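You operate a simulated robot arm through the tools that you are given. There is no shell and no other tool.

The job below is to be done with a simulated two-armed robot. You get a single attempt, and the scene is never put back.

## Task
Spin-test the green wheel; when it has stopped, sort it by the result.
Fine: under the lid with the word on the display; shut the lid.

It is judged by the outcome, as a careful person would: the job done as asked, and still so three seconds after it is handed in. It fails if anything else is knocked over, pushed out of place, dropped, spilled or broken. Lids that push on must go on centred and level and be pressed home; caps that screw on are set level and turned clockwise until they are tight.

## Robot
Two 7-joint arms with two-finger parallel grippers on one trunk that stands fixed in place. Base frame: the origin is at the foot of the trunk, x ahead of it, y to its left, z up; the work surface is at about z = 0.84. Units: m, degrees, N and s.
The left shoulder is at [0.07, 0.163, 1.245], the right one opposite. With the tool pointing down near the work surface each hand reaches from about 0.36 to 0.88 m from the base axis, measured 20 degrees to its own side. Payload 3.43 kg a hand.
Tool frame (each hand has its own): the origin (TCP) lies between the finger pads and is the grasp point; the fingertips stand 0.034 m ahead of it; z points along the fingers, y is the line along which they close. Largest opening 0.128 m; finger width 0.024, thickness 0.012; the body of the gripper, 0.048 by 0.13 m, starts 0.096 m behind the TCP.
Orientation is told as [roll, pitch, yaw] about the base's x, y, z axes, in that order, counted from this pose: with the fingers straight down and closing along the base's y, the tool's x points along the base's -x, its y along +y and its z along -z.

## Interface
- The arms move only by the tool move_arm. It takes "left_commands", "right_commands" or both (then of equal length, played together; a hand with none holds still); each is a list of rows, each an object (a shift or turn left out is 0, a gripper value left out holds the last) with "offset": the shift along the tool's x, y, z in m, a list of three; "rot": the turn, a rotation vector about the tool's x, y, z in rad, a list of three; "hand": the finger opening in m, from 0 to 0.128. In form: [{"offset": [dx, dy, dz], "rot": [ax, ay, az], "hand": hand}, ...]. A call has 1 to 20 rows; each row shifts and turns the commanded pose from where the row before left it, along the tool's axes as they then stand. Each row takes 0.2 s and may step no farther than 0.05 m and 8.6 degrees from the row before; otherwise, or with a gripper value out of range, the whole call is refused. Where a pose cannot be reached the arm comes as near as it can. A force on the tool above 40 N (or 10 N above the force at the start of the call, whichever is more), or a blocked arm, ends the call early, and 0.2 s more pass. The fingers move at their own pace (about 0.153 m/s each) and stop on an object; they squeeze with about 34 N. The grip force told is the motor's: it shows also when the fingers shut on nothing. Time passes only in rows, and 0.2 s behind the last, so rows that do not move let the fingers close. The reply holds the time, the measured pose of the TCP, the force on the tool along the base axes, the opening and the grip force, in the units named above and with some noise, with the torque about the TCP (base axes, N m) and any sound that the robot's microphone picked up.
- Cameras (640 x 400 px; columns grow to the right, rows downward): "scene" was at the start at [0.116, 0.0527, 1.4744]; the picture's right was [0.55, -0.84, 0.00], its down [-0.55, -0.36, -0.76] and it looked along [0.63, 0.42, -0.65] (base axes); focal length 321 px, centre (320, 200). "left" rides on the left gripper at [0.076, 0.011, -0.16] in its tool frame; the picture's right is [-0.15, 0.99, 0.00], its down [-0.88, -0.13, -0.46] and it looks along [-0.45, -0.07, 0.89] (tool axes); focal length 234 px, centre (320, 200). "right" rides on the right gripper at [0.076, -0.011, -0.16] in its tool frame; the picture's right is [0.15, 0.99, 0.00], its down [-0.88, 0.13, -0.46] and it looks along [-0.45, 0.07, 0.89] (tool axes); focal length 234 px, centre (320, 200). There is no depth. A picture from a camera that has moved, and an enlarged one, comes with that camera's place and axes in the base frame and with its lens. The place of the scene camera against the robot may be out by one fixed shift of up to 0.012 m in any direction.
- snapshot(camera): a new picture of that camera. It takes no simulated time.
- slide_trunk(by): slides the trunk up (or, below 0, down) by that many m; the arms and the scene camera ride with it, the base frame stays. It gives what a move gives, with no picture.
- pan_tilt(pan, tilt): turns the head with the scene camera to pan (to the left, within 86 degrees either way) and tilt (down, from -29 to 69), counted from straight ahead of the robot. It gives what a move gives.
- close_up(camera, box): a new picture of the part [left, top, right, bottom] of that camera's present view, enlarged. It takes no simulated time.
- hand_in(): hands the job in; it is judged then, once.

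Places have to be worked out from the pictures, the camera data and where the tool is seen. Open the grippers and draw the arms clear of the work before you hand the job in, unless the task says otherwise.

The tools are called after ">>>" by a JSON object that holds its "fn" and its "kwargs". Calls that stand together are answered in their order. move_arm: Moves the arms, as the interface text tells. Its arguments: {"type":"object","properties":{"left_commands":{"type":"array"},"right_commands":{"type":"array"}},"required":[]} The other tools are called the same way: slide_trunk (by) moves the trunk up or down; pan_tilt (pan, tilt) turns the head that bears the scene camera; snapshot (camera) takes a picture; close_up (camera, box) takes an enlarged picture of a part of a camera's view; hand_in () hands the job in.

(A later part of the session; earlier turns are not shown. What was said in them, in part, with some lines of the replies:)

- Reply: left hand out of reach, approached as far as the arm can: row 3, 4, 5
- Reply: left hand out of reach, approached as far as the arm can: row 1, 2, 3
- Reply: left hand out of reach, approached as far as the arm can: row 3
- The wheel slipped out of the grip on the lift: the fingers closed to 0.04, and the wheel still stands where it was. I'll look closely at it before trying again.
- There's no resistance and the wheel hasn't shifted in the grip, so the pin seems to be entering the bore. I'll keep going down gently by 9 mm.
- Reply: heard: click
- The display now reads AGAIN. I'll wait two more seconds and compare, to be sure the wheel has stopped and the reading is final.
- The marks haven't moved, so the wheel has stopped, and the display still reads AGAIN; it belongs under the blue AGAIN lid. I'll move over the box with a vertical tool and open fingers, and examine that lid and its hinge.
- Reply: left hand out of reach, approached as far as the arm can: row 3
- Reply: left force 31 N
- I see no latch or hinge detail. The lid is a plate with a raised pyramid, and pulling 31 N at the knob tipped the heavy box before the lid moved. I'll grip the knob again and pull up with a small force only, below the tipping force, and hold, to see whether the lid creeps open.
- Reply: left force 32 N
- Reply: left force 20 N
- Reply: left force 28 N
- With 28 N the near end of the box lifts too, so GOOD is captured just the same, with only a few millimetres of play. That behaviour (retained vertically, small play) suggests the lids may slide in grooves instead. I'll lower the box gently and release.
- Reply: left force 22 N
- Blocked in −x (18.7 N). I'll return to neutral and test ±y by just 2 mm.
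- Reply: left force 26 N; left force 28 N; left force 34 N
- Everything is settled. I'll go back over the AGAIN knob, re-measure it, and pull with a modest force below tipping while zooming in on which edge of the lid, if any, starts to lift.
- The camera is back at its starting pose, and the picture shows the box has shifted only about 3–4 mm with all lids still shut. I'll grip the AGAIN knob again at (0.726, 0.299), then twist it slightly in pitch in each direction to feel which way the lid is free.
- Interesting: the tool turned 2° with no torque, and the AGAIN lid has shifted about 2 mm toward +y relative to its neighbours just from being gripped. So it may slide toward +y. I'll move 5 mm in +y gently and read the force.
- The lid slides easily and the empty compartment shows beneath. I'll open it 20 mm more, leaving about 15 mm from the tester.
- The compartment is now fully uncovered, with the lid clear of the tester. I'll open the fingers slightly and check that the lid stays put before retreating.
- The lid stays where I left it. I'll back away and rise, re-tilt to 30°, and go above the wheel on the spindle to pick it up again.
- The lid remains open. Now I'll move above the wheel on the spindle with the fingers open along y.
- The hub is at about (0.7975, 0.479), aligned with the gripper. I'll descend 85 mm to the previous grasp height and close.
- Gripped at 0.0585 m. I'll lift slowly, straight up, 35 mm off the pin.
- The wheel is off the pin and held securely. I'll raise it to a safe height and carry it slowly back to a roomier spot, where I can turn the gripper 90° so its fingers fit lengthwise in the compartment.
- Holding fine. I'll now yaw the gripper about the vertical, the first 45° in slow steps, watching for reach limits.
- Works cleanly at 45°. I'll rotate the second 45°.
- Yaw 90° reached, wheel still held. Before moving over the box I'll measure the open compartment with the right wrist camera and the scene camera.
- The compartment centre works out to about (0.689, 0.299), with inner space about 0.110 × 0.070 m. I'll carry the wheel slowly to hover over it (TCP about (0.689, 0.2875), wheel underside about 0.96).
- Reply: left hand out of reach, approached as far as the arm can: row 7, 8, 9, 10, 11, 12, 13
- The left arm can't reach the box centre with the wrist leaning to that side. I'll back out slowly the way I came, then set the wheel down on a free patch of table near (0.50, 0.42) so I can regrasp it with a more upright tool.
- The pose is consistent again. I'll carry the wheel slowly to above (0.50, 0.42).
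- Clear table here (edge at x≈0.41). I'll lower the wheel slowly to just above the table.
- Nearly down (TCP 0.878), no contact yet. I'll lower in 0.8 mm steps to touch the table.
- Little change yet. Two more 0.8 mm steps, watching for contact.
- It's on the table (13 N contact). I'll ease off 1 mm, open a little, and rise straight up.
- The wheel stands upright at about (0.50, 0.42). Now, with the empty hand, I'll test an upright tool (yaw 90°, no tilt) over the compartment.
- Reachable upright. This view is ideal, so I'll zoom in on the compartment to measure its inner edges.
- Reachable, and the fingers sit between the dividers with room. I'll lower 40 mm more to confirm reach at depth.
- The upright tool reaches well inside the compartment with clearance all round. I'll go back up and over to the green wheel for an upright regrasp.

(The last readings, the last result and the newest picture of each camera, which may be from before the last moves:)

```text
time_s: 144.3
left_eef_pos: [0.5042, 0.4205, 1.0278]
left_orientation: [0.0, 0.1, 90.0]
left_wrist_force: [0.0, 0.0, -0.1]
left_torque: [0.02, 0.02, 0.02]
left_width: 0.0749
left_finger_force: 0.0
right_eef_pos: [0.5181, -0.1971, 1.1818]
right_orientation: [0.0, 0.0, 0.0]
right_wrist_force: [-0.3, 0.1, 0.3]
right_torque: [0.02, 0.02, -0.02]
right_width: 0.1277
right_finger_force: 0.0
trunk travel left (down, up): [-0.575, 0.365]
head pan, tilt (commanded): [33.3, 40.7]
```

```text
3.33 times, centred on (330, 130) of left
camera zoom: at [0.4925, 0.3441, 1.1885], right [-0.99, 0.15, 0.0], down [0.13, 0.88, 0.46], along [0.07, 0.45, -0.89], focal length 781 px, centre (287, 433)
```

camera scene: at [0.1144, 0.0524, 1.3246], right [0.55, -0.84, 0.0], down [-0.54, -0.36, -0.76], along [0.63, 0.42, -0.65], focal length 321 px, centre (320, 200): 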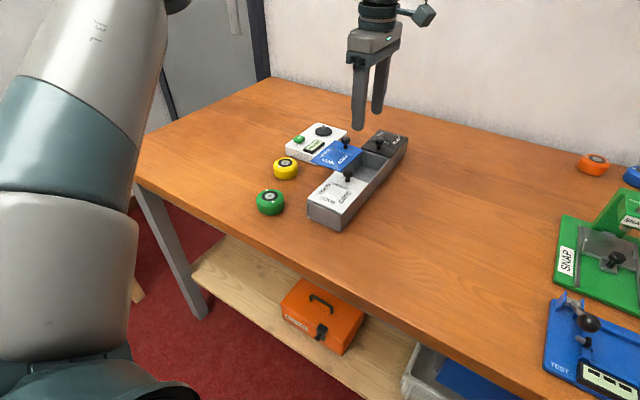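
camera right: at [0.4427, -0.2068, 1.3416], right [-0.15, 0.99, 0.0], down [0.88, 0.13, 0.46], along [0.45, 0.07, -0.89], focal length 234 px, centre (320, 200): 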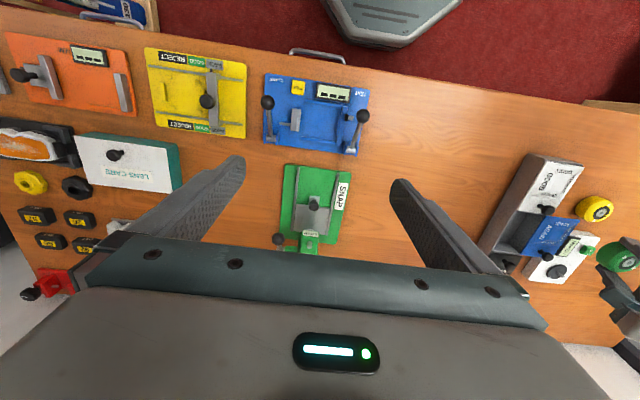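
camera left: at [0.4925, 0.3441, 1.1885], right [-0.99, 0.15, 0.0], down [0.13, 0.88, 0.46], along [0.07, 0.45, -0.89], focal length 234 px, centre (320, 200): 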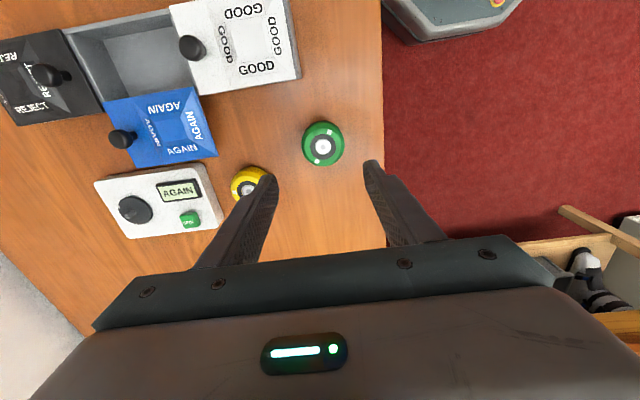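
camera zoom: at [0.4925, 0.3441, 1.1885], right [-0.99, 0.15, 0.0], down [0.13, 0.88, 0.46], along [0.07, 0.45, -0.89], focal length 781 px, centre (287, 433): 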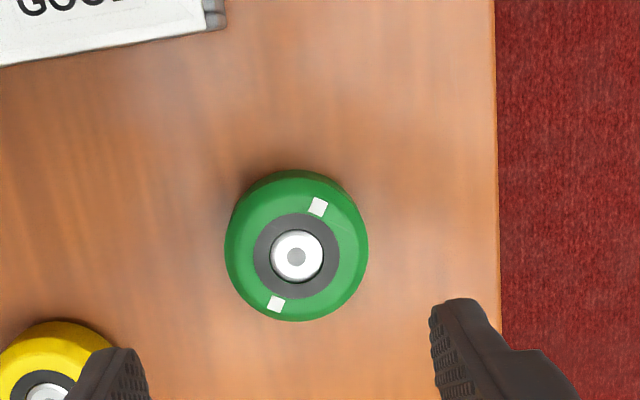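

The wheel's hub solves to (0.500, 0.423). I'll correct by 3 mm, open a bit wider and lower the upright tool around it.

>>> {"fn": "move_arm", "kwargs": {"left_commands": [{"offset": [-0.0031, 0.0031, 0.03], "hand": 0.09}, {"offset": [0, 0, 0.04], "hand": 0.09}, {"offset": [0, 0, 0.04]}, {"offset": [0, 0, 0.03]}, {"offset": [0, 0, 0.0075]}, {"offset": [0, 0, 0]}]}}

>>> {"fn": "close_up", "kwargs": {"camera": "left", "box": [220, 85, 420, 225]}}

>>> {"fn": "close_up", "kwargs": {"camera": "scene", "box": [220, 140, 320, 220]}}

```text
time_s: 145.7
left_eef_pos: [0.4983, 0.4215, 0.8835]
left_orientation: [0.0, -0.1, 90.0]
left_wrist_force: [0.1, 0.4, -0.2]
left_torque: [-0.02, 0.02, 0.03]
left_width: 0.0901
left_finger_force: 0.1
right_eef_pos: [0.5178, -0.1958, 1.1823]
right_orientation: [0.1, -0.1, 0.0]
right_wrist_force: [-1.5, 0.3, 0.7]
right_torque: [0.02, 0.03, 0.0]
right_width: 0.1279
right_finger_force: 0.1
trunk travel left (down, up): [-0.575, 0.365]
head pan, tilt (commanded): [33.3, 40.7]
```

```text
2.86 times, centred on (320, 155) of left
camera zoom: at [0.4871, 0.346, 1.0427], right [-0.99, 0.15, 0.0], down [0.13, 0.88, 0.46], along [0.07, 0.45, -0.89], focal length 669 px, centre (320, 329)
```

zoom: 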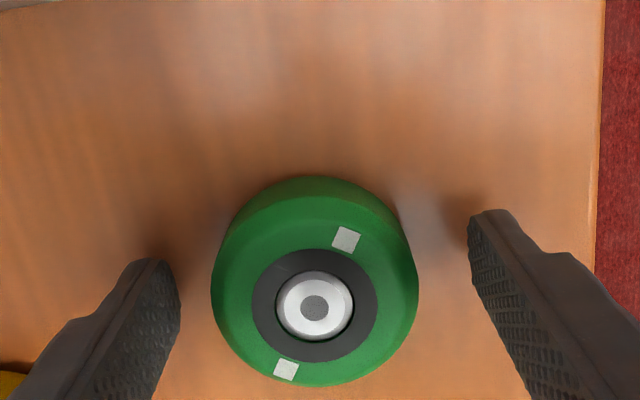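

```text
5.00 times, centred on (270, 180) of scene
camera zoom: at [0.116, 0.0526, 1.3244], right [0.55, -0.84, 0.0], down [-0.55, -0.36, -0.76], along [0.63, 0.42, -0.65], focal length 1604 px, centre (570, 300)
```

zoom: 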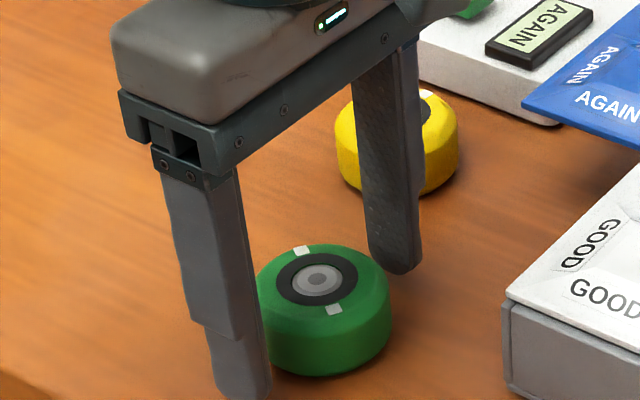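

Centred within 2 mm. I'll fine-adjust, lower 4 mm more, and close on the wheel.

>>> {"fn": "move_arm", "kwargs": {"left_commands": [{"offset": [-0.0017, -0.002, 0.002]}, {"offset": [0, 0, 0.002]}, {"offset": [0, 0, 0]}, {"hand": 0.0}, {"hand": 0.0}, {"hand": 0.0}, {"hand": 0.0}, {"hand": 0.0}]}}

>>> {"fn": "close_up", "kwargs": {"camera": "left", "box": [250, 115, 390, 225]}}

```text
time_s: 147.5
left_eef_pos: [0.5008, 0.4239, 0.8783]
left_orientation: [0.0, -0.1, 90.0]
left_wrist_force: [-1.2, 0.1, -0.2]
left_torque: [-0.03, 0.04, 0.03]
left_width: 0.0583
left_finger_force: 33.4
right_eef_pos: [0.5177, -0.1967, 1.1815]
right_orientation: [0.0, 0.0, 0.0]
right_wrist_force: [0.0, -0.7, -0.3]
right_torque: [-0.01, -0.01, 0.01]
right_width: 0.128
right_finger_force: 0.1
trunk travel left (down, up): [-0.575, 0.365]
head pan, tilt (commanded): [33.3, 40.7]
```

```text
3.64 times, centred on (320, 170) of left
camera zoom: at [0.4893, 0.348, 1.0389], right [-0.99, 0.15, 0.0], down [0.13, 0.88, 0.46], along [0.07, 0.45, -0.89], focal length 852 px, centre (320, 309)
```

zoom: 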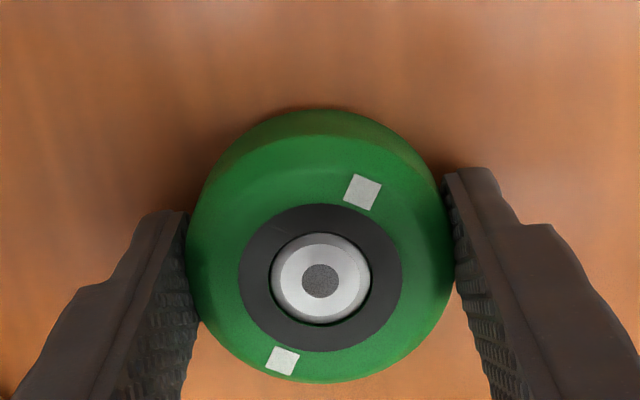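

Gripped with the wheel centred on the TCP. I'll lift slowly, about 12 cm.

>>> {"fn": "move_arm", "kwargs": {"left_commands": [{"offset": [0, 0, -0.002]}, {"offset": [0, 0, -0.004]}, {"offset": [0, 0, -0.006]}, {"offset": [0, 0, -0.008]}, {"offset": [0, 0, -0.01]}, {"offset": [0, 0, -0.01]}, {"offset": [0, 0, -0.01]}, {"offset": [0, 0, -0.01]}, {"offset": [0, 0, -0.01]}, {"offset": [0, 0, -0.01]}, {"offset": [0, 0, -0.01]}, {"offset": [0, 0, -0.01]}, {"offset": [0, 0, -0.01]}, {"offset": [0, 0, -0.008]}, {"offset": [0, 0, -0.004]}]}}

>>> {"fn": "snapshot", "kwargs": {"camera": "left"}}

```text
time_s: 150.7
left_eef_pos: [0.4983, 0.4269, 1.0007]
left_orientation: [-0.1, 0.0, 89.9]
left_wrist_force: [0.5, -0.4, -0.9]
left_torque: [0.02, 0.0, 0.01]
left_width: 0.0582
left_finger_force: 34.1
right_eef_pos: [0.518, -0.1973, 1.1817]
right_orientation: [0.1, 0.0, 0.0]
right_wrist_force: [0.8, -0.3, 0.5]
right_torque: [-0.02, 0.02, 0.02]
right_width: 0.1279
right_finger_force: 0.0
trunk travel left (down, up): [-0.575, 0.365]
head pan, tilt (commanded): [33.3, 40.7]
```

```text
taken
camera left: at [0.4881, 0.3495, 1.1617], right [-0.99, 0.15, 0.0], down [0.13, 0.88, 0.46], along [0.07, 0.45, -0.89], focal length 234 px, centre (320, 200)
```

left: 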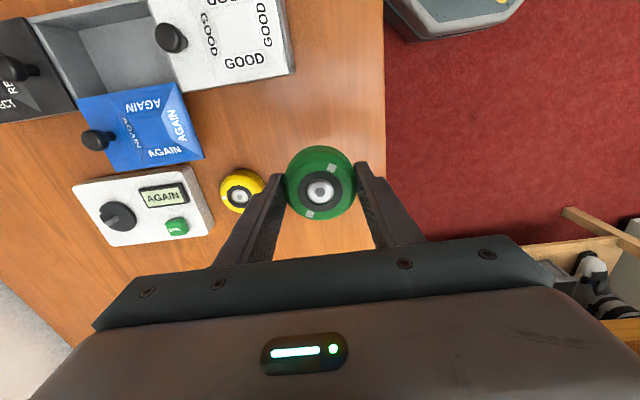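

The wheel is held well. I'll carry it slowly to over the compartment (+0.19 in x, −0.128 in y).

>>> {"fn": "move_arm", "kwargs": {"left_commands": [{"offset": [0.0032, -0.0048, 0]}, {"offset": [0.0064, -0.0095, 0]}, {"offset": [0.0064, -0.0095, 0]}, {"offset": [0.0064, -0.0095, 0]}, {"offset": [0.0064, -0.0095, 0]}, {"offset": [0.0064, -0.0095, 0]}, {"offset": [0.0064, -0.0095, 0]}, {"offset": [0.0064, -0.0095, 0]}, {"offset": [0.0064, -0.0095, 0]}, {"offset": [0.0064, -0.0095, 0]}, {"offset": [0.0064, -0.0095, 0]}, {"offset": [0.0064, -0.0095, 0]}, {"offset": [0.0064, -0.0095, 0]}, {"offset": [0.0064, -0.0095, 0]}, {"offset": [0.0064, -0.0095, 0]}, {"offset": [0.0064, -0.0095, 0]}, {"offset": [0.0064, -0.0095, 0]}, {"offset": [0.0064, -0.0095, 0]}, {"offset": [0.0064, -0.0095, 0]}, {"offset": [0.0064, -0.0095, 0]}]}}

>>> {"fn": "move_arm", "kwargs": {"left_commands": [{"offset": [0.0037, -0.0049, 0]}, {"offset": [0, 0, 0]}]}}

>>> {"fn": "close_up", "kwargs": {"camera": "left", "box": [220, 60, 420, 225]}}

>>> {"fn": "close_up", "kwargs": {"camera": "scene", "box": [320, 90, 420, 190]}}

```text
time_s: 154.9
left_eef_pos: [0.686, 0.2993, 1.0005]
left_orientation: [0.0, 0.0, 90.0]
left_wrist_force: [0.2, -0.8, -1.2]
left_torque: [0.03, 0.0, -0.01]
left_width: 0.0584
left_finger_force: 34.4
right_eef_pos: [0.5187, -0.1976, 1.1819]
right_orientation: [-0.1, 0.0, 0.0]
right_wrist_force: [0.6, -0.1, 0.4]
right_torque: [-0.01, 0.0, -0.02]
right_width: 0.1281
right_finger_force: 0.1
trunk travel left (down, up): [-0.575, 0.365]
head pan, tilt (commanded): [33.3, 40.7]
```

```text
time_s: 155.5
left_eef_pos: [0.6911, 0.2963, 1.0013]
left_orientation: [-0.2, 0.1, 90.1]
left_wrist_force: [-0.6, -0.7, -1.3]
left_torque: [0.01, 0.01, -0.01]
left_width: 0.0581
left_finger_force: 34.0
right_eef_pos: [0.5184, -0.1962, 1.1822]
right_orientation: [0.1, 0.0, 0.0]
right_wrist_force: [-0.2, 0.3, -0.7]
right_torque: [0.03, 0.02, 0.02]
right_width: 0.1281
right_finger_force: 0.1
trunk travel left (down, up): [-0.575, 0.365]
head pan, tilt (commanded): [33.3, 40.7]
```

```text
2.42 times, centred on (320, 142) of left
camera zoom: at [0.679, 0.2197, 1.1616], right [-0.99, 0.15, 0.0], down [0.13, 0.88, 0.46], along [0.07, 0.45, -0.89], focal length 568 px, centre (320, 339)
```

zoom: 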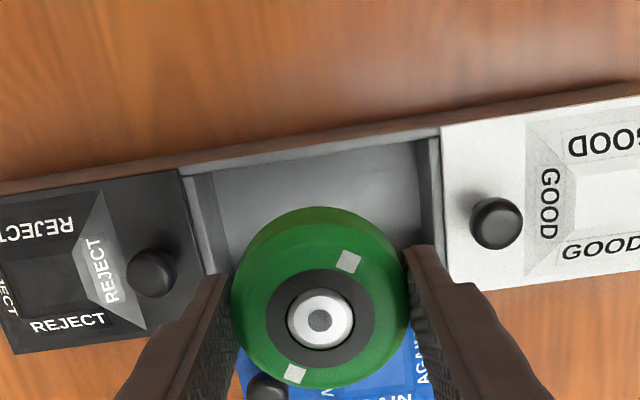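

```text
4.00 times, centred on (370, 140) of scene
camera zoom: at [0.1159, 0.0526, 1.3244], right [0.55, -0.84, 0.0], down [-0.55, -0.36, -0.76], along [0.63, 0.42, -0.65], focal length 1284 px, centre (120, 440)
```

zoom: 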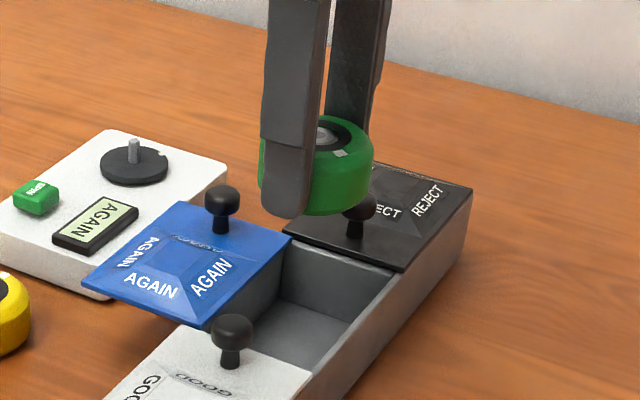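

Alignment checks out: the compartment centre is x≈0.690, y≈0.2965, and the TCP is at (0.690, 0.296). I'll lower 60 mm to just above the opening and check again.

>>> {"fn": "move_arm", "kwargs": {"left_commands": [{"offset": [-0.0004, 0, 0.005]}, {"offset": [-0.0004, 0, 0.01]}, {"offset": [0, 0, 0.01]}, {"offset": [0, 0, 0.01]}, {"offset": [0, 0, 0.01]}, {"offset": [0, 0, 0.01]}, {"offset": [0, 0, 0.005]}, {"offset": [0, 0, 0]}]}}

>>> {"fn": "close_up", "kwargs": {"camera": "left", "box": [220, 60, 420, 225]}}

>>> {"fn": "close_up", "kwargs": {"camera": "scene", "box": [330, 110, 400, 180]}}

>>> {"fn": "close_up", "kwargs": {"camera": "right", "box": [490, 160, 590, 290]}}

```text
time_s: 157.3
left_eef_pos: [0.6902, 0.2959, 0.9409]
left_orientation: [0.1, -0.1, 90.0]
left_wrist_force: [-0.3, 0.9, -0.7]
left_torque: [0.0, -0.03, 0.02]
left_width: 0.0583
left_finger_force: 33.7
right_eef_pos: [0.5178, -0.1975, 1.1817]
right_orientation: [-0.1, 0.0, 0.0]
right_wrist_force: [0.1, 0.1, 0.3]
right_torque: [0.02, 0.0, -0.02]
right_width: 0.1282
right_finger_force: 0.1
trunk travel left (down, up): [-0.575, 0.365]
head pan, tilt (commanded): [33.3, 40.7]
```

```text
2.42 times, centred on (320, 142) of left
camera zoom: at [0.6779, 0.2207, 1.1015], right [-0.99, 0.15, 0.0], down [0.13, 0.88, 0.46], along [0.07, 0.45, -0.89], focal length 568 px, centre (320, 339)
```

zoom: 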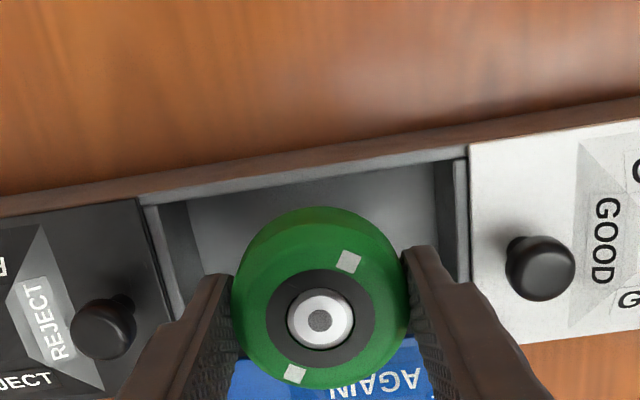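

```text
5.71 times, centred on (365, 145) of scene
camera zoom: at [0.1161, 0.0525, 1.3244], right [0.55, -0.84, 0.0], down [-0.55, -0.36, -0.76], along [0.63, 0.42, -0.65], focal length 1834 px, centre (63, 514)
```

zoom: 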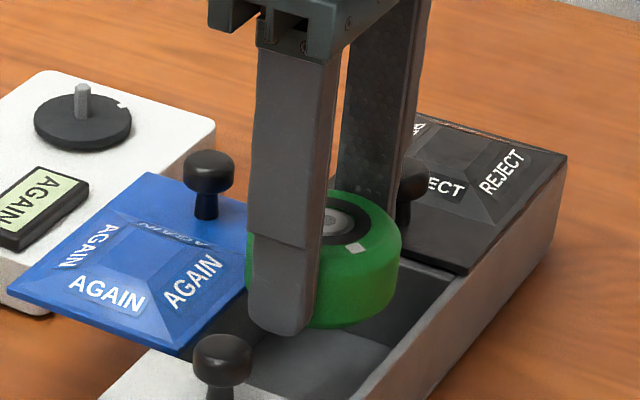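

```text
3.08 times, centred on (540, 225) of right
camera zoom: at [0.4428, -0.2068, 1.3416], right [-0.15, 0.99, 0.0], down [0.88, 0.13, 0.46], along [0.45, 0.07, -0.89], focal length 720 px, centre (-357, 123)
```

zoom: 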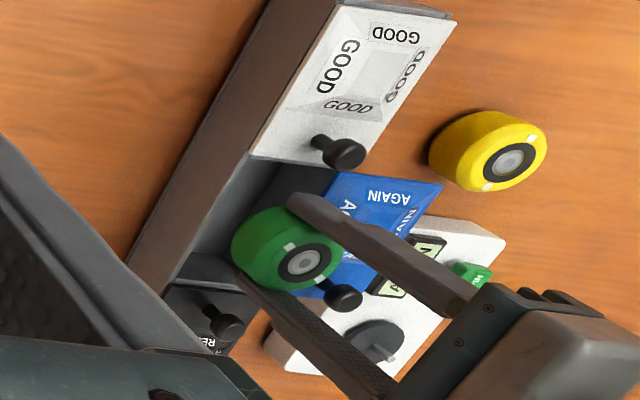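

The wheel is lined up with the opening. I'll lower in 3 mm steps into the compartment, with the force guard watching.

>>> {"fn": "move_arm", "kwargs": {"left_commands": [{"offset": [0, 0, 0.003]}, {"offset": [0, 0, 0.003]}, {"offset": [0, 0, 0.003]}, {"offset": [0, 0, 0.003]}, {"offset": [0, 0, 0.003]}, {"offset": [0, 0, 0.003]}, {"offset": [0, 0, 0.003]}, {"offset": [0, 0, 0.003]}, {"offset": [0, 0, 0.003]}, {"offset": [0, 0, 0.003]}, {"offset": [0, 0, 0.003]}, {"offset": [0, 0, 0.003]}, {"offset": [0, 0, 0.003]}, {"offset": [0, 0, 0]}]}}

>>> {"fn": "close_up", "kwargs": {"camera": "left", "box": [220, 60, 420, 225]}}

>>> {"fn": "close_up", "kwargs": {"camera": "scene", "box": [330, 110, 400, 180]}}

```text
time_s: 160.3
left_eef_pos: [0.6904, 0.2978, 0.9008]
left_orientation: [0.0, -0.1, 89.9]
left_wrist_force: [-0.1, 0.4, -1.6]
left_torque: [-0.01, -0.01, -0.01]
left_width: 0.0579
left_finger_force: 34.3
right_eef_pos: [0.5184, -0.1974, 1.182]
right_orientation: [0.0, 0.0, -0.1]
right_wrist_force: [0.4, 0.1, 0.1]
right_torque: [0.03, -0.02, 0.01]
right_width: 0.1279
right_finger_force: 0.1
trunk travel left (down, up): [-0.575, 0.365]
head pan, tilt (commanded): [33.3, 40.7]
```

```text
2.42 times, centred on (320, 142) of left
camera zoom: at [0.6788, 0.2211, 1.0625], right [-0.99, 0.15, 0.0], down [0.13, 0.88, 0.46], along [0.07, 0.45, -0.89], focal length 568 px, centre (320, 339)
```

zoom: 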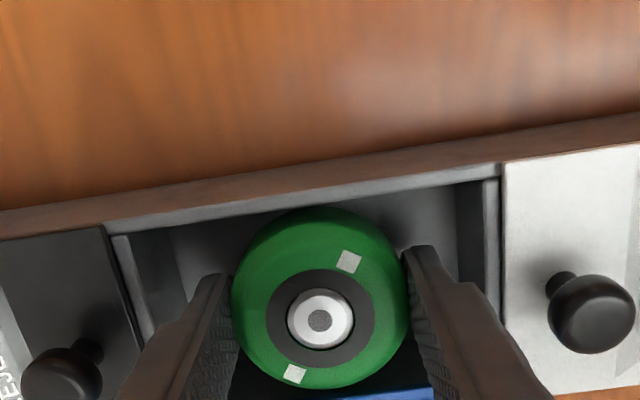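

```text
5.71 times, centred on (365, 145) of scene
camera zoom: at [0.1162, 0.0525, 1.3244], right [0.55, -0.84, 0.0], down [-0.55, -0.36, -0.76], along [0.63, 0.42, -0.65], focal length 1834 px, centre (63, 514)
```

zoom: 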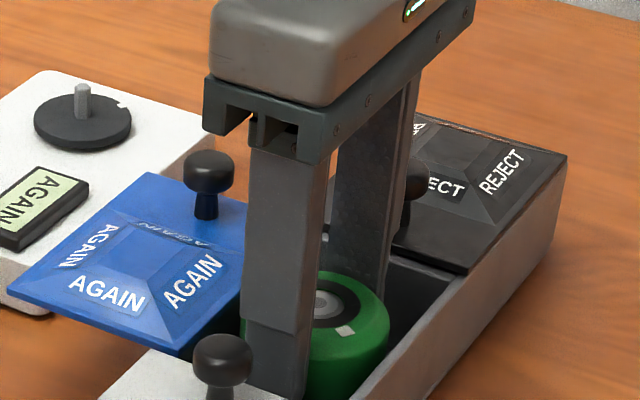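

Entering cleanly. I'll continue in 1.5 mm steps toward the floor.

>>> {"fn": "move_arm", "kwargs": {"left_commands": [{"offset": [0, 0, 0.0015]}, {"offset": [0, 0, 0.0015]}, {"offset": [0, 0, 0.0015]}, {"offset": [0, 0, 0.0015]}, {"offset": [0, 0, 0.0015]}, {"offset": [0, 0, 0.0015]}, {"offset": [0, 0, 0.0015]}, {"offset": [0, 0, 0.0015]}, {"offset": [0, 0, 0]}]}}

```text
time_s: 162.3
left_eef_pos: [0.6906, 0.2967, 0.8905]
left_orientation: [0.0, 0.0, 90.1]
left_wrist_force: [0.0, -0.1, -1.9]
left_torque: [0.0, -0.01, 0.0]
left_width: 0.0581
left_finger_force: 33.8
right_eef_pos: [0.5182, -0.1973, 1.1822]
right_orientation: [0.0, 0.0, 0.0]
right_wrist_force: [0.3, -0.2, 0.3]
right_torque: [-0.02, 0.02, 0.0]
right_width: 0.1279
right_finger_force: 0.0
trunk travel left (down, up): [-0.575, 0.365]
head pan, tilt (commanded): [33.3, 40.7]
```

No contact yet at TCP z=0.890. I'll continue in 1 mm steps until the floor is felt.

>>> {"fn": "move_arm", "kwargs": {"left_commands": [{"offset": [0, 0, 0.001]}, {"offset": [0, 0, 0.001]}, {"offset": [0, 0, 0.001]}, {"offset": [0, 0, 0.001]}, {"offset": [0, 0, 0]}]}}

>>> {"fn": "move_arm", "kwargs": {"left_commands": [{"offset": [0, 0, 0.001]}, {"offset": [0, 0, 0.001]}, {"offset": [0, 0, 0]}]}}

```text
time_s: 163.5
left_eef_pos: [0.6901, 0.2964, 0.8864]
left_orientation: [-0.1, 0.0, 90.0]
left_wrist_force: [-1.0, 0.0, -1.4]
left_torque: [0.01, -0.01, 0.0]
left_width: 0.0582
left_finger_force: 33.5
right_eef_pos: [0.5187, -0.1972, 1.1815]
right_orientation: [-0.1, 0.0, 0.0]
right_wrist_force: [-0.5, 0.3, 0.1]
right_torque: [0.01, -0.03, 0.03]
right_width: 0.128
right_finger_force: 0.1
trunk travel left (down, up): [-0.575, 0.365]
head pan, tilt (commanded): [33.3, 40.7]
```

```text
time_s: 164.3
left_eef_pos: [0.6903, 0.2966, 0.8861]
left_orientation: [0.0, 0.0, 90.0]
left_wrist_force: [-0.1, -0.3, 3.9]
left_torque: [-0.01, 0.2, -0.02]
left_width: 0.0586
left_finger_force: 33.8
right_eef_pos: [0.5177, -0.1973, 1.1826]
right_orientation: [0.0, 0.0, 0.0]
right_wrist_force: [-1.3, 0.6, 0.1]
right_torque: [0.03, -0.03, -0.03]
right_width: 0.1281
right_finger_force: 0.0
trunk travel left (down, up): [-0.575, 0.365]
head pan, tilt (commanded): [33.3, 40.7]
```

The wheel has touched the floor (+3.9 N). I'll open the fingers a little, within the compartment's clearance, and rise straight up.

>>> {"fn": "move_arm", "kwargs": {"left_commands": [{"offset": [0, 0, -0.0005], "hand": 0.062}, {"hand": 0.068}, {"hand": 0.07}, {"hand": 0.07}, {"offset": [0, 0, -0.005]}, {"offset": [0, 0, -0.015]}, {"offset": [0, 0, -0.03]}, {"offset": [0, 0, -0.04]}, {"offset": [0, 0, -0.04]}, {"offset": [0, 0, 0]}]}}

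>>> {"fn": "snapshot", "kwargs": {"camera": "left"}}

>>> {"fn": "close_up", "kwargs": {"camera": "left", "box": [220, 70, 420, 225]}}

>>> {"fn": "close_up", "kwargs": {"camera": "scene", "box": [300, 110, 420, 210]}}

```text
time_s: 166.5
left_eef_pos: [0.6896, 0.2977, 1.0144]
left_orientation: [0.0, 0.0, 89.9]
left_wrist_force: [0.2, -0.2, 0.5]
left_torque: [0.0, -0.02, -0.01]
left_width: 0.0699
left_finger_force: 0.1
right_eef_pos: [0.5183, -0.1969, 1.1826]
right_orientation: [-0.1, 0.0, 0.0]
right_wrist_force: [1.2, -0.4, 0.6]
right_torque: [0.01, 0.03, 0.02]
right_width: 0.1278
right_finger_force: 0.1
trunk travel left (down, up): [-0.575, 0.365]
head pan, tilt (commanded): [33.3, 40.7]
```

```text
taken
camera left: at [0.6783, 0.2221, 1.1759], right [-0.99, 0.15, 0.0], down [0.13, 0.88, 0.46], along [0.07, 0.45, -0.89], focal length 234 px, centre (320, 200)
```

left: 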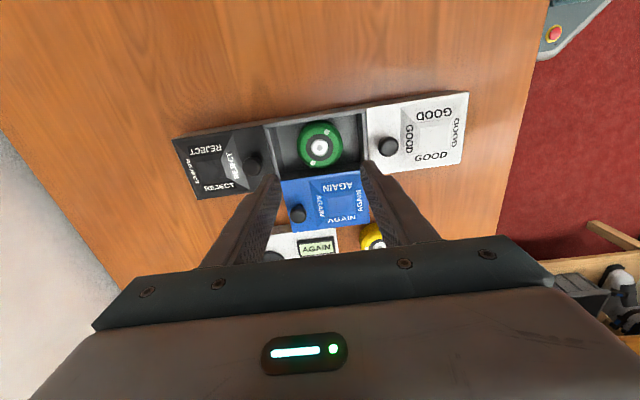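

```text
2.58 times, centred on (320, 148) of left
camera zoom: at [0.6783, 0.2221, 1.1759], right [-0.99, 0.15, 0.0], down [0.13, 0.88, 0.46], along [0.07, 0.45, -0.89], focal length 604 px, centre (320, 336)
```

zoom: 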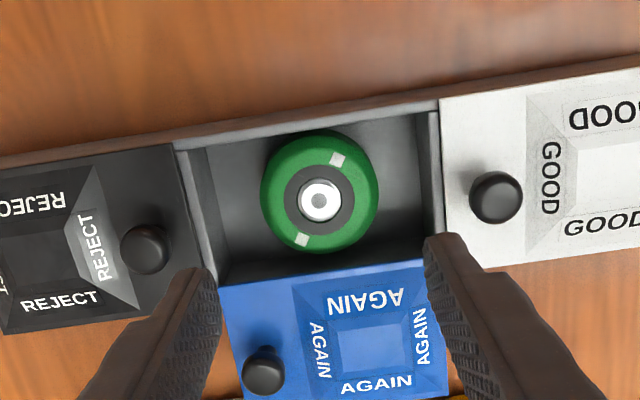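

```text
4.00 times, centred on (360, 160) of scene
camera zoom: at [0.1166, 0.0527, 1.3243], right [0.55, -0.84, 0.0], down [-0.55, -0.36, -0.76], along [0.63, 0.42, -0.65], focal length 1284 px, centre (160, 360)
```

zoom: 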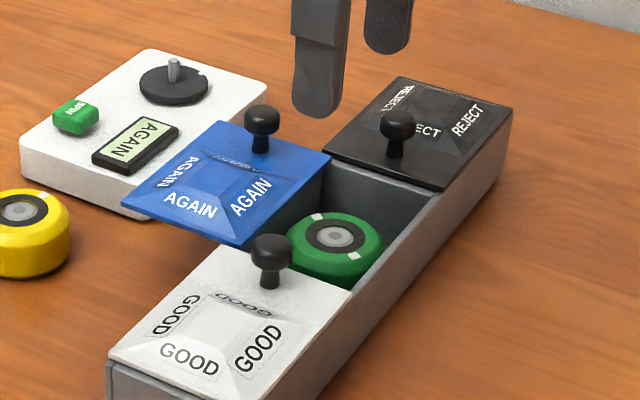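

The wheel lies flat in the AGAIN compartment, its top below the lid level. To close the lid, I'll return the gripper to yaw 0 with a 20° tilt (which worked on the knob before), at a safe height.

>>> {"fn": "move_arm", "kwargs": {"left_commands": [{"offset": [0, 0, -0.045]}, {"rot": [0, 0, 0.1428]}, {"rot": [0, 0, 0.1428]}, {"rot": [0, 0, 0.1428]}, {"rot": [0, 0, 0.1428]}, {"rot": [0, 0, 0.1428]}, {"rot": [0, 0, 0.1428]}, {"rot": [0, 0, 0.1428]}, {"rot": [0, 0, 0.1428]}, {"rot": [0, 0, 0.1428]}, {"rot": [0, 0, 0.1428]}, {"rot": [0, 0, 0.1428]}, {"rot": [0, -0.1164, 0], "hand": 0.05}, {"rot": [0, -0.1164, 0]}, {"rot": [0, -0.1164, 0]}, {"offset": [0, 0, 0]}]}}

>>> {"fn": "snapshot", "kwargs": {"camera": "left"}}

```text
time_s: 169.9
left_eef_pos: [0.6902, 0.2961, 1.0598]
left_orientation: [0.0, -20.1, -0.1]
left_wrist_force: [0.4, 0.3, -0.9]
left_torque: [0.02, -0.01, 0.02]
left_width: 0.05
left_finger_force: 0.0
right_eef_pos: [0.5191, -0.1966, 1.1811]
right_orientation: [0.1, 0.0, -0.2]
right_wrist_force: [-0.9, 0.1, 0.4]
right_torque: [-0.01, 0.0, -0.02]
right_width: 0.128
right_finger_force: 0.0
trunk travel left (down, up): [-0.575, 0.365]
head pan, tilt (commanded): [33.3, 40.7]
```

```text
taken
camera left: at [0.5637, 0.3075, 1.1841], right [0.14, 0.99, 0.05], down [0.67, -0.13, 0.73], along [0.73, -0.07, -0.68], focal length 234 px, centre (320, 200)
```

left: 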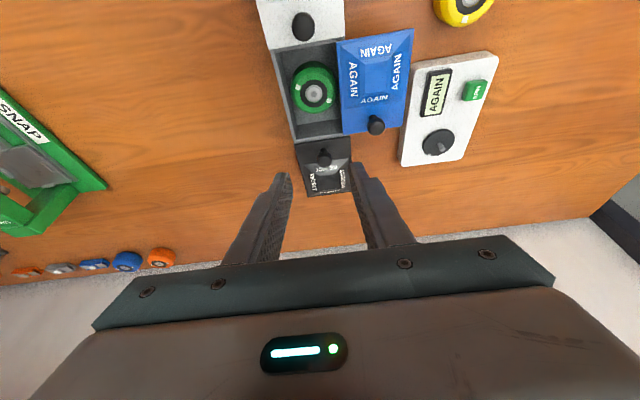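

I'll move to hover above the opened lid's knob (about (0.725, 0.371)) and verify.

>>> {"fn": "move_arm", "kwargs": {"left_commands": [{"offset": [-0.0017, 0.025, 0.0219]}, {"offset": [-0.0017, 0.025, 0.0219]}, {"offset": [-0.0018, 0.0249, 0.0219]}, {"offset": [0, 0, 0]}]}}

>>> {"fn": "close_up", "kwargs": {"camera": "left", "box": [240, 70, 400, 210]}}

```text
time_s: 170.9
left_eef_pos: [0.7167, 0.371, 0.9985]
left_orientation: [-0.1, -20.1, 0.0]
left_wrist_force: [-0.2, 0.7, 0.6]
left_torque: [0.01, 0.0, 0.0]
left_width: 0.0501
left_finger_force: 0.0
right_eef_pos: [0.5169, -0.1976, 1.1829]
right_orientation: [0.0, 0.1, 0.0]
right_wrist_force: [0.3, -0.2, 0.1]
right_torque: [0.03, -0.05, -0.02]
right_width: 0.128
right_finger_force: 0.1
trunk travel left (down, up): [-0.575, 0.365]
head pan, tilt (commanded): [33.3, 40.7]
```

```text
2.86 times, centred on (320, 140) of left
camera zoom: at [0.5907, 0.3817, 1.1232], right [0.14, 0.99, 0.05], down [0.67, -0.13, 0.73], along [0.73, -0.07, -0.68], focal length 669 px, centre (320, 371)
```

zoom: 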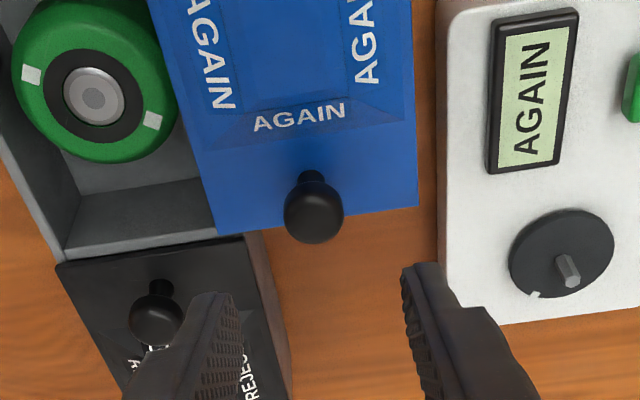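

The knob is directly in line. I'll descend 58 mm and grip it.

>>> {"fn": "move_arm", "kwargs": {"left_commands": [{"offset": [0.0091, 0, 0.0278]}, {"offset": [0.0091, 0, 0.0278]}, {"offset": [0, 0, 0]}, {"hand": 0.0}, {"hand": 0.0}, {"hand": 0.0}, {"hand": 0.0}]}}

>>> {"fn": "close_up", "kwargs": {"camera": "left", "box": [240, 90, 400, 230]}}

```text
time_s: 172.5
left_eef_pos: [0.7181, 0.373, 0.9411]
left_orientation: [0.0, -20.1, 0.0]
left_wrist_force: [0.3, -0.2, 0.3]
left_torque: [0.01, -0.03, -0.02]
left_width: 0.0212
left_finger_force: 34.2
right_eef_pos: [0.519, -0.1957, 1.1816]
right_orientation: [0.0, -0.1, 0.0]
right_wrist_force: [-0.6, 0.3, -0.3]
right_torque: [0.0, -0.01, 0.0]
right_width: 0.1278
right_finger_force: 0.1
trunk travel left (down, up): [-0.575, 0.365]
head pan, tilt (commanded): [33.3, 40.7]
```

```text
2.86 times, centred on (320, 160) of left
camera zoom: at [0.5919, 0.3831, 1.0652], right [0.14, 0.99, 0.05], down [0.67, -0.13, 0.73], along [0.73, -0.07, -0.68], focal length 669 px, centre (320, 314)
```

zoom: 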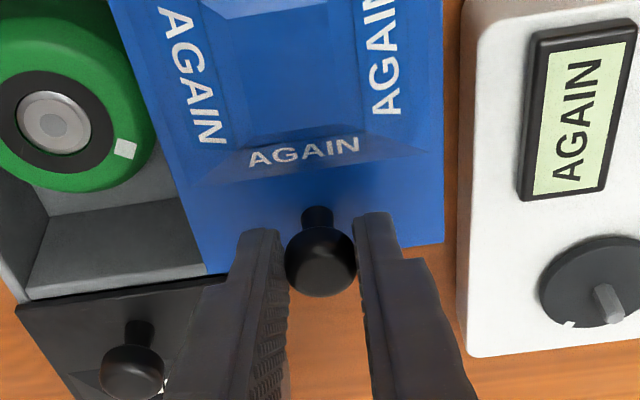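

Gripped. I'll slide the lid back toward −y, 60 mm first in 5 mm steps, watching for any contact with the wheel.

>>> {"fn": "move_arm", "kwargs": {"left_commands": [{"offset": [0, -0.003, 0]}, {"offset": [0, -0.005, 0]}, {"offset": [0, -0.005, 0]}, {"offset": [0, -0.005, 0]}, {"offset": [0, -0.005, 0]}, {"offset": [0, -0.005, 0]}, {"offset": [0, -0.005, 0]}, {"offset": [0, -0.005, 0]}, {"offset": [0, -0.005, 0]}, {"offset": [0, -0.005, 0]}, {"offset": [0, -0.005, 0]}, {"offset": [0, -0.005, 0]}, {"offset": [0, -0.002, 0]}, {"offset": [0, 0, 0]}]}}

>>> {"fn": "close_up", "kwargs": {"camera": "scene", "box": [310, 110, 420, 200]}}

```text
time_s: 175.5
left_eef_pos: [0.7185, 0.3131, 0.9395]
left_orientation: [-0.1, -20.0, 0.1]
left_wrist_force: [-10.3, 0.6, 0.2]
left_torque: [-0.11, 0.72, -0.08]
left_width: 0.0212
left_finger_force: 33.7
right_eef_pos: [0.5186, -0.1962, 1.182]
right_orientation: [0.0, -0.1, 0.0]
right_wrist_force: [0.2, -0.2, 0.2]
right_torque: [-0.02, -0.01, -0.02]
right_width: 0.128
right_finger_force: 0.1
trunk travel left (down, up): [-0.575, 0.365]
head pan, tilt (commanded): [33.3, 40.7]
```

```text
4.44 times, centred on (365, 155) of scene
camera zoom: at [0.116, 0.0533, 1.3243], right [0.55, -0.84, 0.0], down [-0.55, -0.36, -0.76], along [0.63, 0.42, -0.65], focal length 1426 px, centre (120, 400)
```

zoom: 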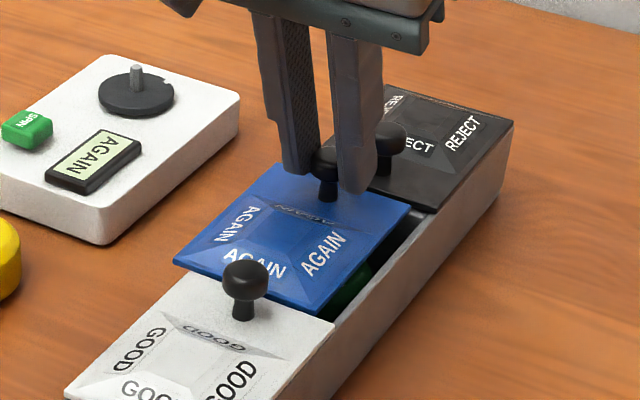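

Sliding easily (there's a small sideways x load, which I'll relax by 1 mm). About 12 mm remain; I'll continue in 2 mm steps.

>>> {"fn": "move_arm", "kwargs": {"left_commands": [{"offset": [0.001, -0.001, -0.0003]}, {"offset": [0, -0.002, 0]}, {"offset": [0, -0.002, 0]}, {"offset": [0, -0.002, 0]}, {"offset": [0, -0.002, 0]}, {"offset": [0, -0.001, 0]}, {"offset": [0, 0, 0]}]}}

>>> {"fn": "close_up", "kwargs": {"camera": "scene", "box": [330, 130, 410, 190]}}

```text
time_s: 177.1
left_eef_pos: [0.7193, 0.3014, 0.9409]
left_orientation: [-0.2, -20.1, 0.1]
left_wrist_force: [-2.4, 1.0, 0.7]
left_torque: [0.01, 0.27, 0.04]
left_width: 0.0212
left_finger_force: 34.4
right_eef_pos: [0.5192, -0.1967, 1.1814]
right_orientation: [-0.1, 0.0, -0.1]
right_wrist_force: [0.4, -0.5, 0.5]
right_torque: [-0.01, 0.02, -0.02]
right_width: 0.1278
right_finger_force: 0.1
trunk travel left (down, up): [-0.575, 0.365]
head pan, tilt (commanded): [33.3, 40.7]
```

```text
6.67 times, centred on (370, 160) of scene
camera zoom: at [0.117, 0.0531, 1.3243], right [0.55, -0.84, 0.0], down [-0.55, -0.36, -0.76], along [0.63, 0.42, -0.65], focal length 2139 px, centre (-13, 467)
```

zoom: 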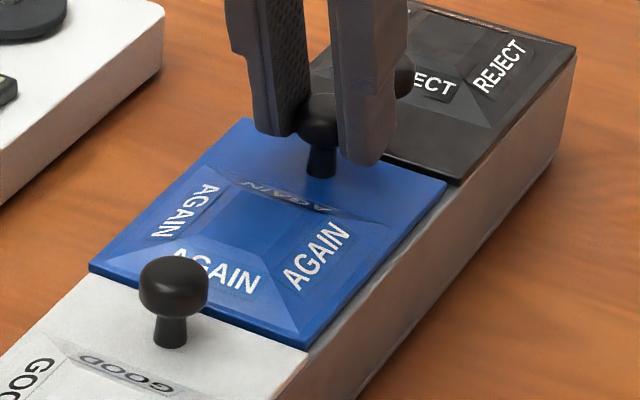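

About 3 mm left. I'll close it in 1 mm steps until it meets its stop.

>>> {"fn": "move_arm", "kwargs": {"left_commands": [{"offset": [0, -0.001, 0]}, {"offset": [0, -0.001, 0]}, {"offset": [0, -0.001, 0]}, {"offset": [0, 0, 0]}]}}

>>> {"fn": "move_arm", "kwargs": {"left_commands": [{"offset": [0, -0.001, 0]}, {"offset": [0, 0, 0]}]}}

>>> {"fn": "close_up", "kwargs": {"camera": "scene", "box": [330, 130, 410, 190]}}

```text
time_s: 178.1
left_eef_pos: [0.7199, 0.2988, 0.9408]
left_orientation: [0.0, -20.1, 0.1]
left_wrist_force: [1.9, 0.1, 0.5]
left_torque: [0.01, -0.1, -0.01]
left_width: 0.021
left_finger_force: 33.9
right_eef_pos: [0.5187, -0.1961, 1.1826]
right_orientation: [-0.1, 0.0, 0.0]
right_wrist_force: [1.6, 0.2, -0.4]
right_torque: [0.01, 0.08, -0.01]
right_width: 0.1279
right_finger_force: 0.1
trunk travel left (down, up): [-0.575, 0.365]
head pan, tilt (commanded): [33.3, 40.7]
```

```text
time_s: 178.7
left_eef_pos: [0.719, 0.3007, 0.9413]
left_orientation: [-0.1, -20.2, 0.0]
left_wrist_force: [4.6, 4.6, 1.2]
left_torque: [0.17, 0.07, 0.11]
left_width: 0.021
left_finger_force: 33.9
right_eef_pos: [0.5209, -0.195, 1.182]
right_orientation: [0.0, -0.1, 0.1]
right_wrist_force: [0.1, -0.4, -0.2]
right_torque: [-0.02, 0.01, -0.04]
right_width: 0.1281
right_finger_force: 0.1
trunk travel left (down, up): [-0.575, 0.365]
head pan, tilt (commanded): [33.3, 40.7]
```

```text
6.67 times, centred on (370, 160) of scene
camera zoom: at [0.1173, 0.0535, 1.3243], right [0.55, -0.84, 0.0], down [-0.55, -0.36, -0.76], along [0.63, 0.42, -0.65], focal length 2139 px, centre (-13, 467)
```

zoom: 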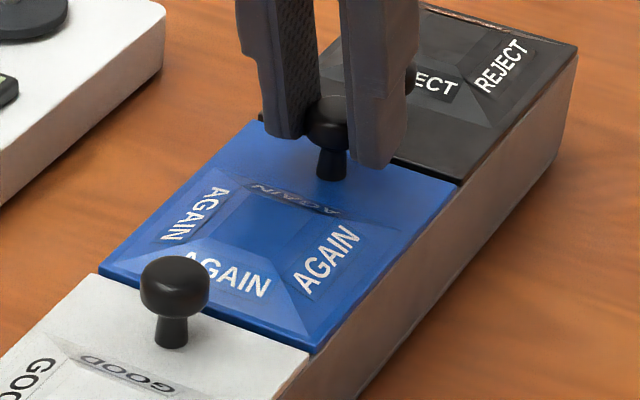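

The lid is back at its closed position and met its stop (4.6 N). I'll give it a gentle 0.7 mm more to be sure, then release and back away.

>>> {"fn": "move_arm", "kwargs": {"left_commands": [{"offset": [0, -0.0007, 0]}, {"offset": [0, 0, 0]}, {"hand": 0.03}, {"hand": 0.045}, {"hand": 0.045}, {"offset": [0, 0, -0.02]}, {"offset": [0, 0, -0.035]}, {"offset": [-0.0137, 0, -0.0376]}, {"offset": [0, 0, 0]}]}}

>>> {"fn": "close_up", "kwargs": {"camera": "scene", "box": [330, 130, 410, 190]}}

>>> {"fn": "snapshot", "kwargs": {"camera": "left"}}

```text
time_s: 180.7
left_eef_pos: [0.7022, 0.297, 1.0337]
left_orientation: [0.0, -19.9, 0.0]
left_wrist_force: [0.4, 0.0, -0.1]
left_torque: [-0.02, 0.03, 0.03]
left_width: 0.0452
left_finger_force: 0.2
right_eef_pos: [0.5181, -0.1964, 1.1817]
right_orientation: [0.0, -0.1, 0.0]
right_wrist_force: [0.0, -0.3, -0.2]
right_torque: [0.0, 0.03, 0.03]
right_width: 0.1281
right_finger_force: 0.1
trunk travel left (down, up): [-0.575, 0.365]
head pan, tilt (commanded): [33.3, 40.7]
```

```text
6.67 times, centred on (370, 160) of scene
camera zoom: at [0.1165, 0.0529, 1.3243], right [0.55, -0.84, 0.0], down [-0.55, -0.36, -0.76], along [0.63, 0.42, -0.65], focal length 2139 px, centre (-13, 467)
```

zoom: 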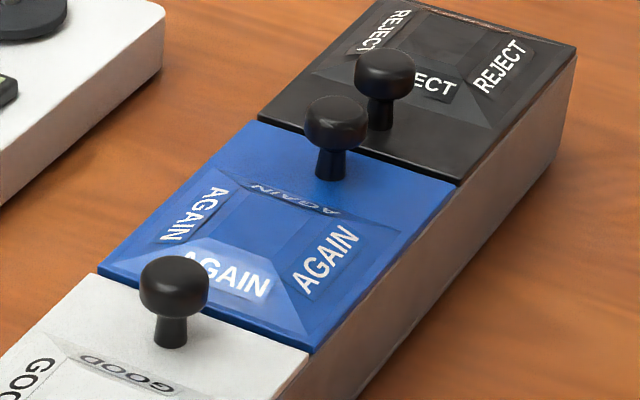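

```text
taken
camera left: at [0.5755, 0.3064, 1.1583], right [0.14, 0.99, 0.05], down [0.67, -0.13, 0.73], along [0.73, -0.07, -0.68], focal length 234 px, centre (320, 200)
```

left: 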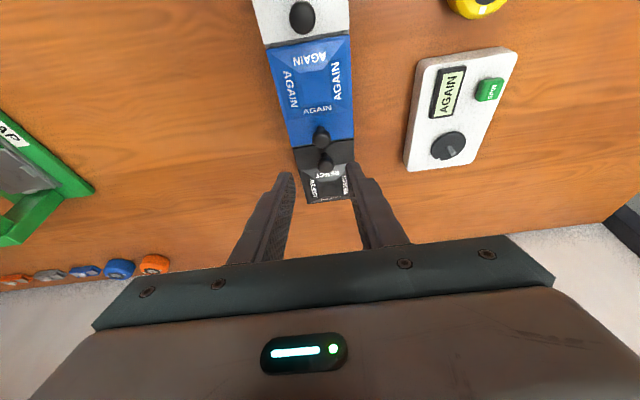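

The AGAIN lid is fully shut, flush with its neighbours. I'll open the gripper and draw the left arm up and back, clear of the work.

>>> {"fn": "move_arm", "kwargs": {"left_commands": [{"offset": [-0.0137, 0, -0.0376], "hand": 0.128}, {"offset": [-0.0137, 0, -0.0376], "hand": 0.128}, {"rot": [0, 0.1164, 0]}, {"rot": [0, 0.1164, 0]}, {"rot": [0, 0.1164, 0]}, {"offset": [0.035, 0.03, 0]}, {"offset": [0.035, 0.03, 0]}, {"offset": [0.035, 0.03, 0]}, {"offset": [0.035, 0.03, 0]}, {"offset": [0.035, 0.035, 0]}, {"offset": [0.03, 0.035, 0]}, {"offset": [0, 0.035, 0]}, {"offset": [0, 0.035, 0]}, {"offset": [0, 0, 0]}]}}

>>> {"fn": "snapshot", "kwargs": {"camera": "scene"}}

>>> {"fn": "close_up", "kwargs": {"camera": "scene", "box": [260, 110, 420, 240]}}

>>> {"fn": "snapshot", "kwargs": {"camera": "left"}}

>>> {"fn": "snapshot", "kwargs": {"camera": "right"}}

```text
time_s: 183.7
left_eef_pos: [0.4945, 0.5579, 1.1128]
left_orientation: [0.0, 0.0, 0.0]
left_wrist_force: [-0.7, -0.2, 0.8]
left_torque: [0.02, -0.02, 0.03]
left_width: 0.1278
left_finger_force: 0.1
right_eef_pos: [0.5186, -0.1981, 1.1814]
right_orientation: [0.0, 0.0, 0.0]
right_wrist_force: [-0.6, -0.1, 0.4]
right_torque: [0.03, 0.0, 0.03]
right_width: 0.1281
right_finger_force: 0.0
trunk travel left (down, up): [-0.575, 0.365]
head pan, tilt (commanded): [33.3, 40.7]
```

```text
taken
camera scene: at [0.116, 0.0519, 1.3244], right [0.55, -0.84, 0.0], down [-0.55, -0.36, -0.76], along [0.63, 0.42, -0.65], focal length 321 px, centre (320, 200)
```

scene: 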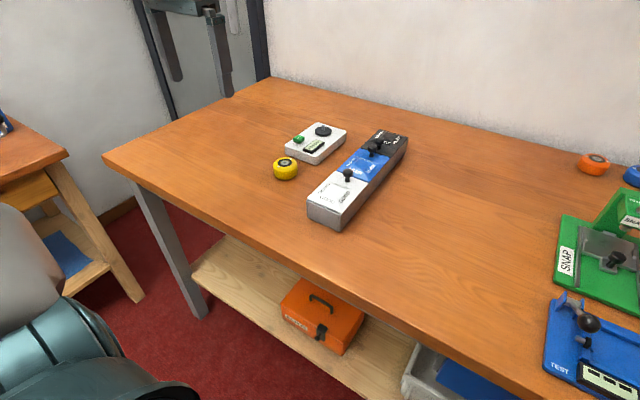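

```text
3.08 times, centred on (340, 175) of scene
camera zoom: at [0.116, 0.0519, 1.3244], right [0.55, -0.84, 0.0], down [-0.55, -0.36, -0.76], along [0.63, 0.42, -0.65], focal length 987 px, centre (258, 277)
```

zoom: 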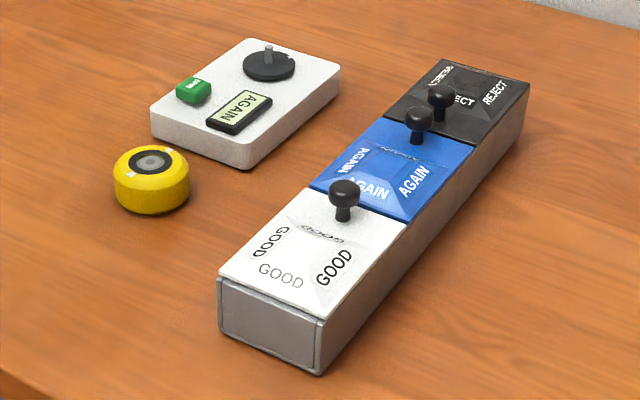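

```text
taken
camera left: at [0.4194, 0.5687, 1.2731], right [0.15, 0.99, 0.0], down [0.88, -0.13, 0.46], along [0.45, -0.07, -0.89], focal length 234 px, centre (320, 200)
```

left: 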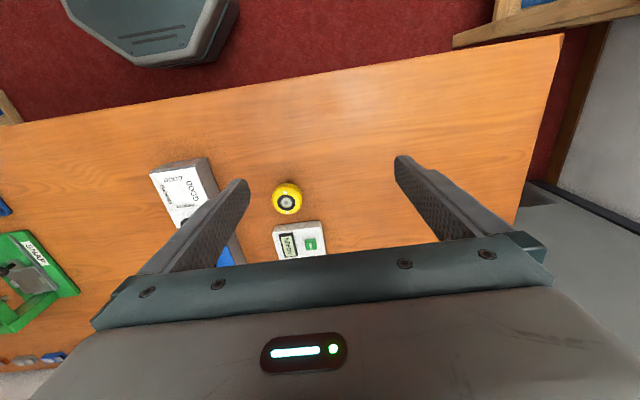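

```text
taken
camera right: at [0.4427, -0.2074, 1.3415], right [-0.15, 0.99, 0.0], down [0.88, 0.13, 0.46], along [0.45, 0.07, -0.89], focal length 234 px, centre (320, 200)
```

right: 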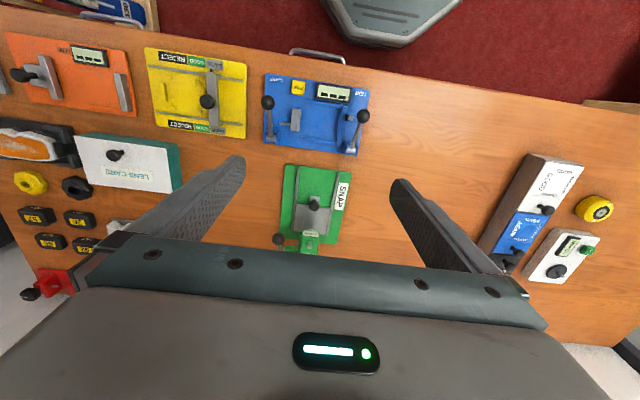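

All three lids look shut and everything stands as before. One last close look at the lid edges before handing in.

>>> {"fn": "close_up", "kwargs": {"camera": "scene", "box": [300, 125, 420, 240]}}

>>> {"fn": "close_up", "kwargs": {"camera": "right", "box": [470, 140, 630, 300]}}

>>> {"fn": "close_up", "kwargs": {"camera": "scene", "box": [340, 165, 375, 190]}}

```text
3.48 times, centred on (360, 182) of scene
camera zoom: at [0.116, 0.0519, 1.3244], right [0.55, -0.84, 0.0], down [-0.55, -0.36, -0.76], along [0.63, 0.42, -0.65], focal length 1116 px, centre (181, 261)
```

zoom: 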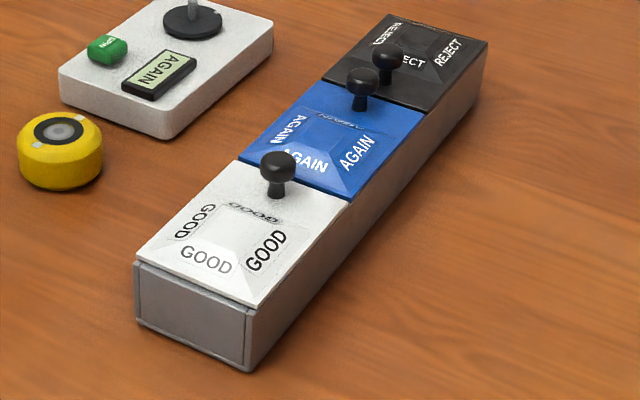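

```text
2.50 times, centred on (550, 220) of right
camera zoom: at [0.4427, -0.2074, 1.3415], right [-0.15, 0.99, 0.0], down [0.88, 0.13, 0.46], along [0.45, 0.07, -0.89], focal length 585 px, centre (-255, 150)
```

zoom: 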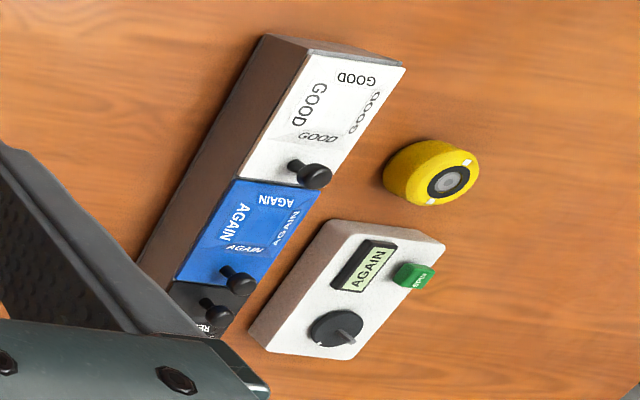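

```text
16.00 times, centred on (358, 178) of scene
camera zoom: at [0.116, 0.0519, 1.3244], right [0.55, -0.84, 0.0], down [-0.55, -0.36, -0.76], along [0.63, 0.42, -0.65], focal length 5134 px, centre (-280, 560)
```

zoom: 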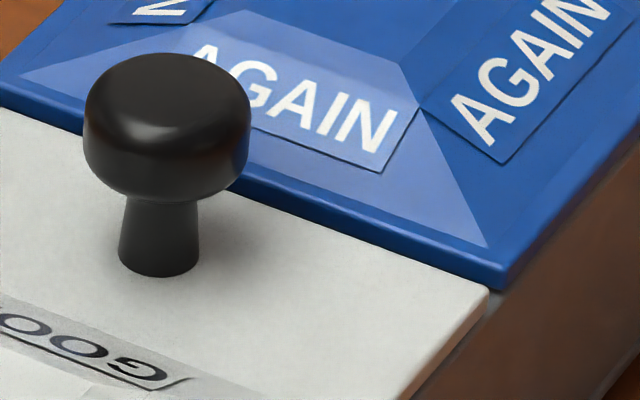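

The spin test gave AGAIN. The green wheel is in the AGAIN compartment with its lid slid fully shut. The other lids are closed, the yellow wheel and tester are undisturbed, and both grippers are open and clear. I'm handing in the job.

>>> {"fn": "hand_in", "kwargs": {}}

```text
The job is handed in.
```

I spin-tested the green wheel and the display read AGAIN. The wheel now lies flat in the AGAIN compartment, and the lid is slid fully shut.

- **Box moved slightly:** I first tried to open the lids by lifting the knobs. That tipped the box a few times, and it ended up about 4 mm from where it started. The lids actually slide sideways, which is how I opened AGAIN.
- **GOOD lid touched:** I also gripped and tugged the GOOD lid while working out how the lids open. It looked shut and in line with the others in the final pictures.
- **First pick-up slipped:** the wheel slid out of the grip at the first lift and stayed standing where it was. The second, slower lift held.
- **Wheel set down once:** on the way to the box I put the wheel on the table for a moment so I could grip it upright.

In the final pictures the yellow wheel and the tester look undisturbed. Both grippers are open and the arms are clear of the work.
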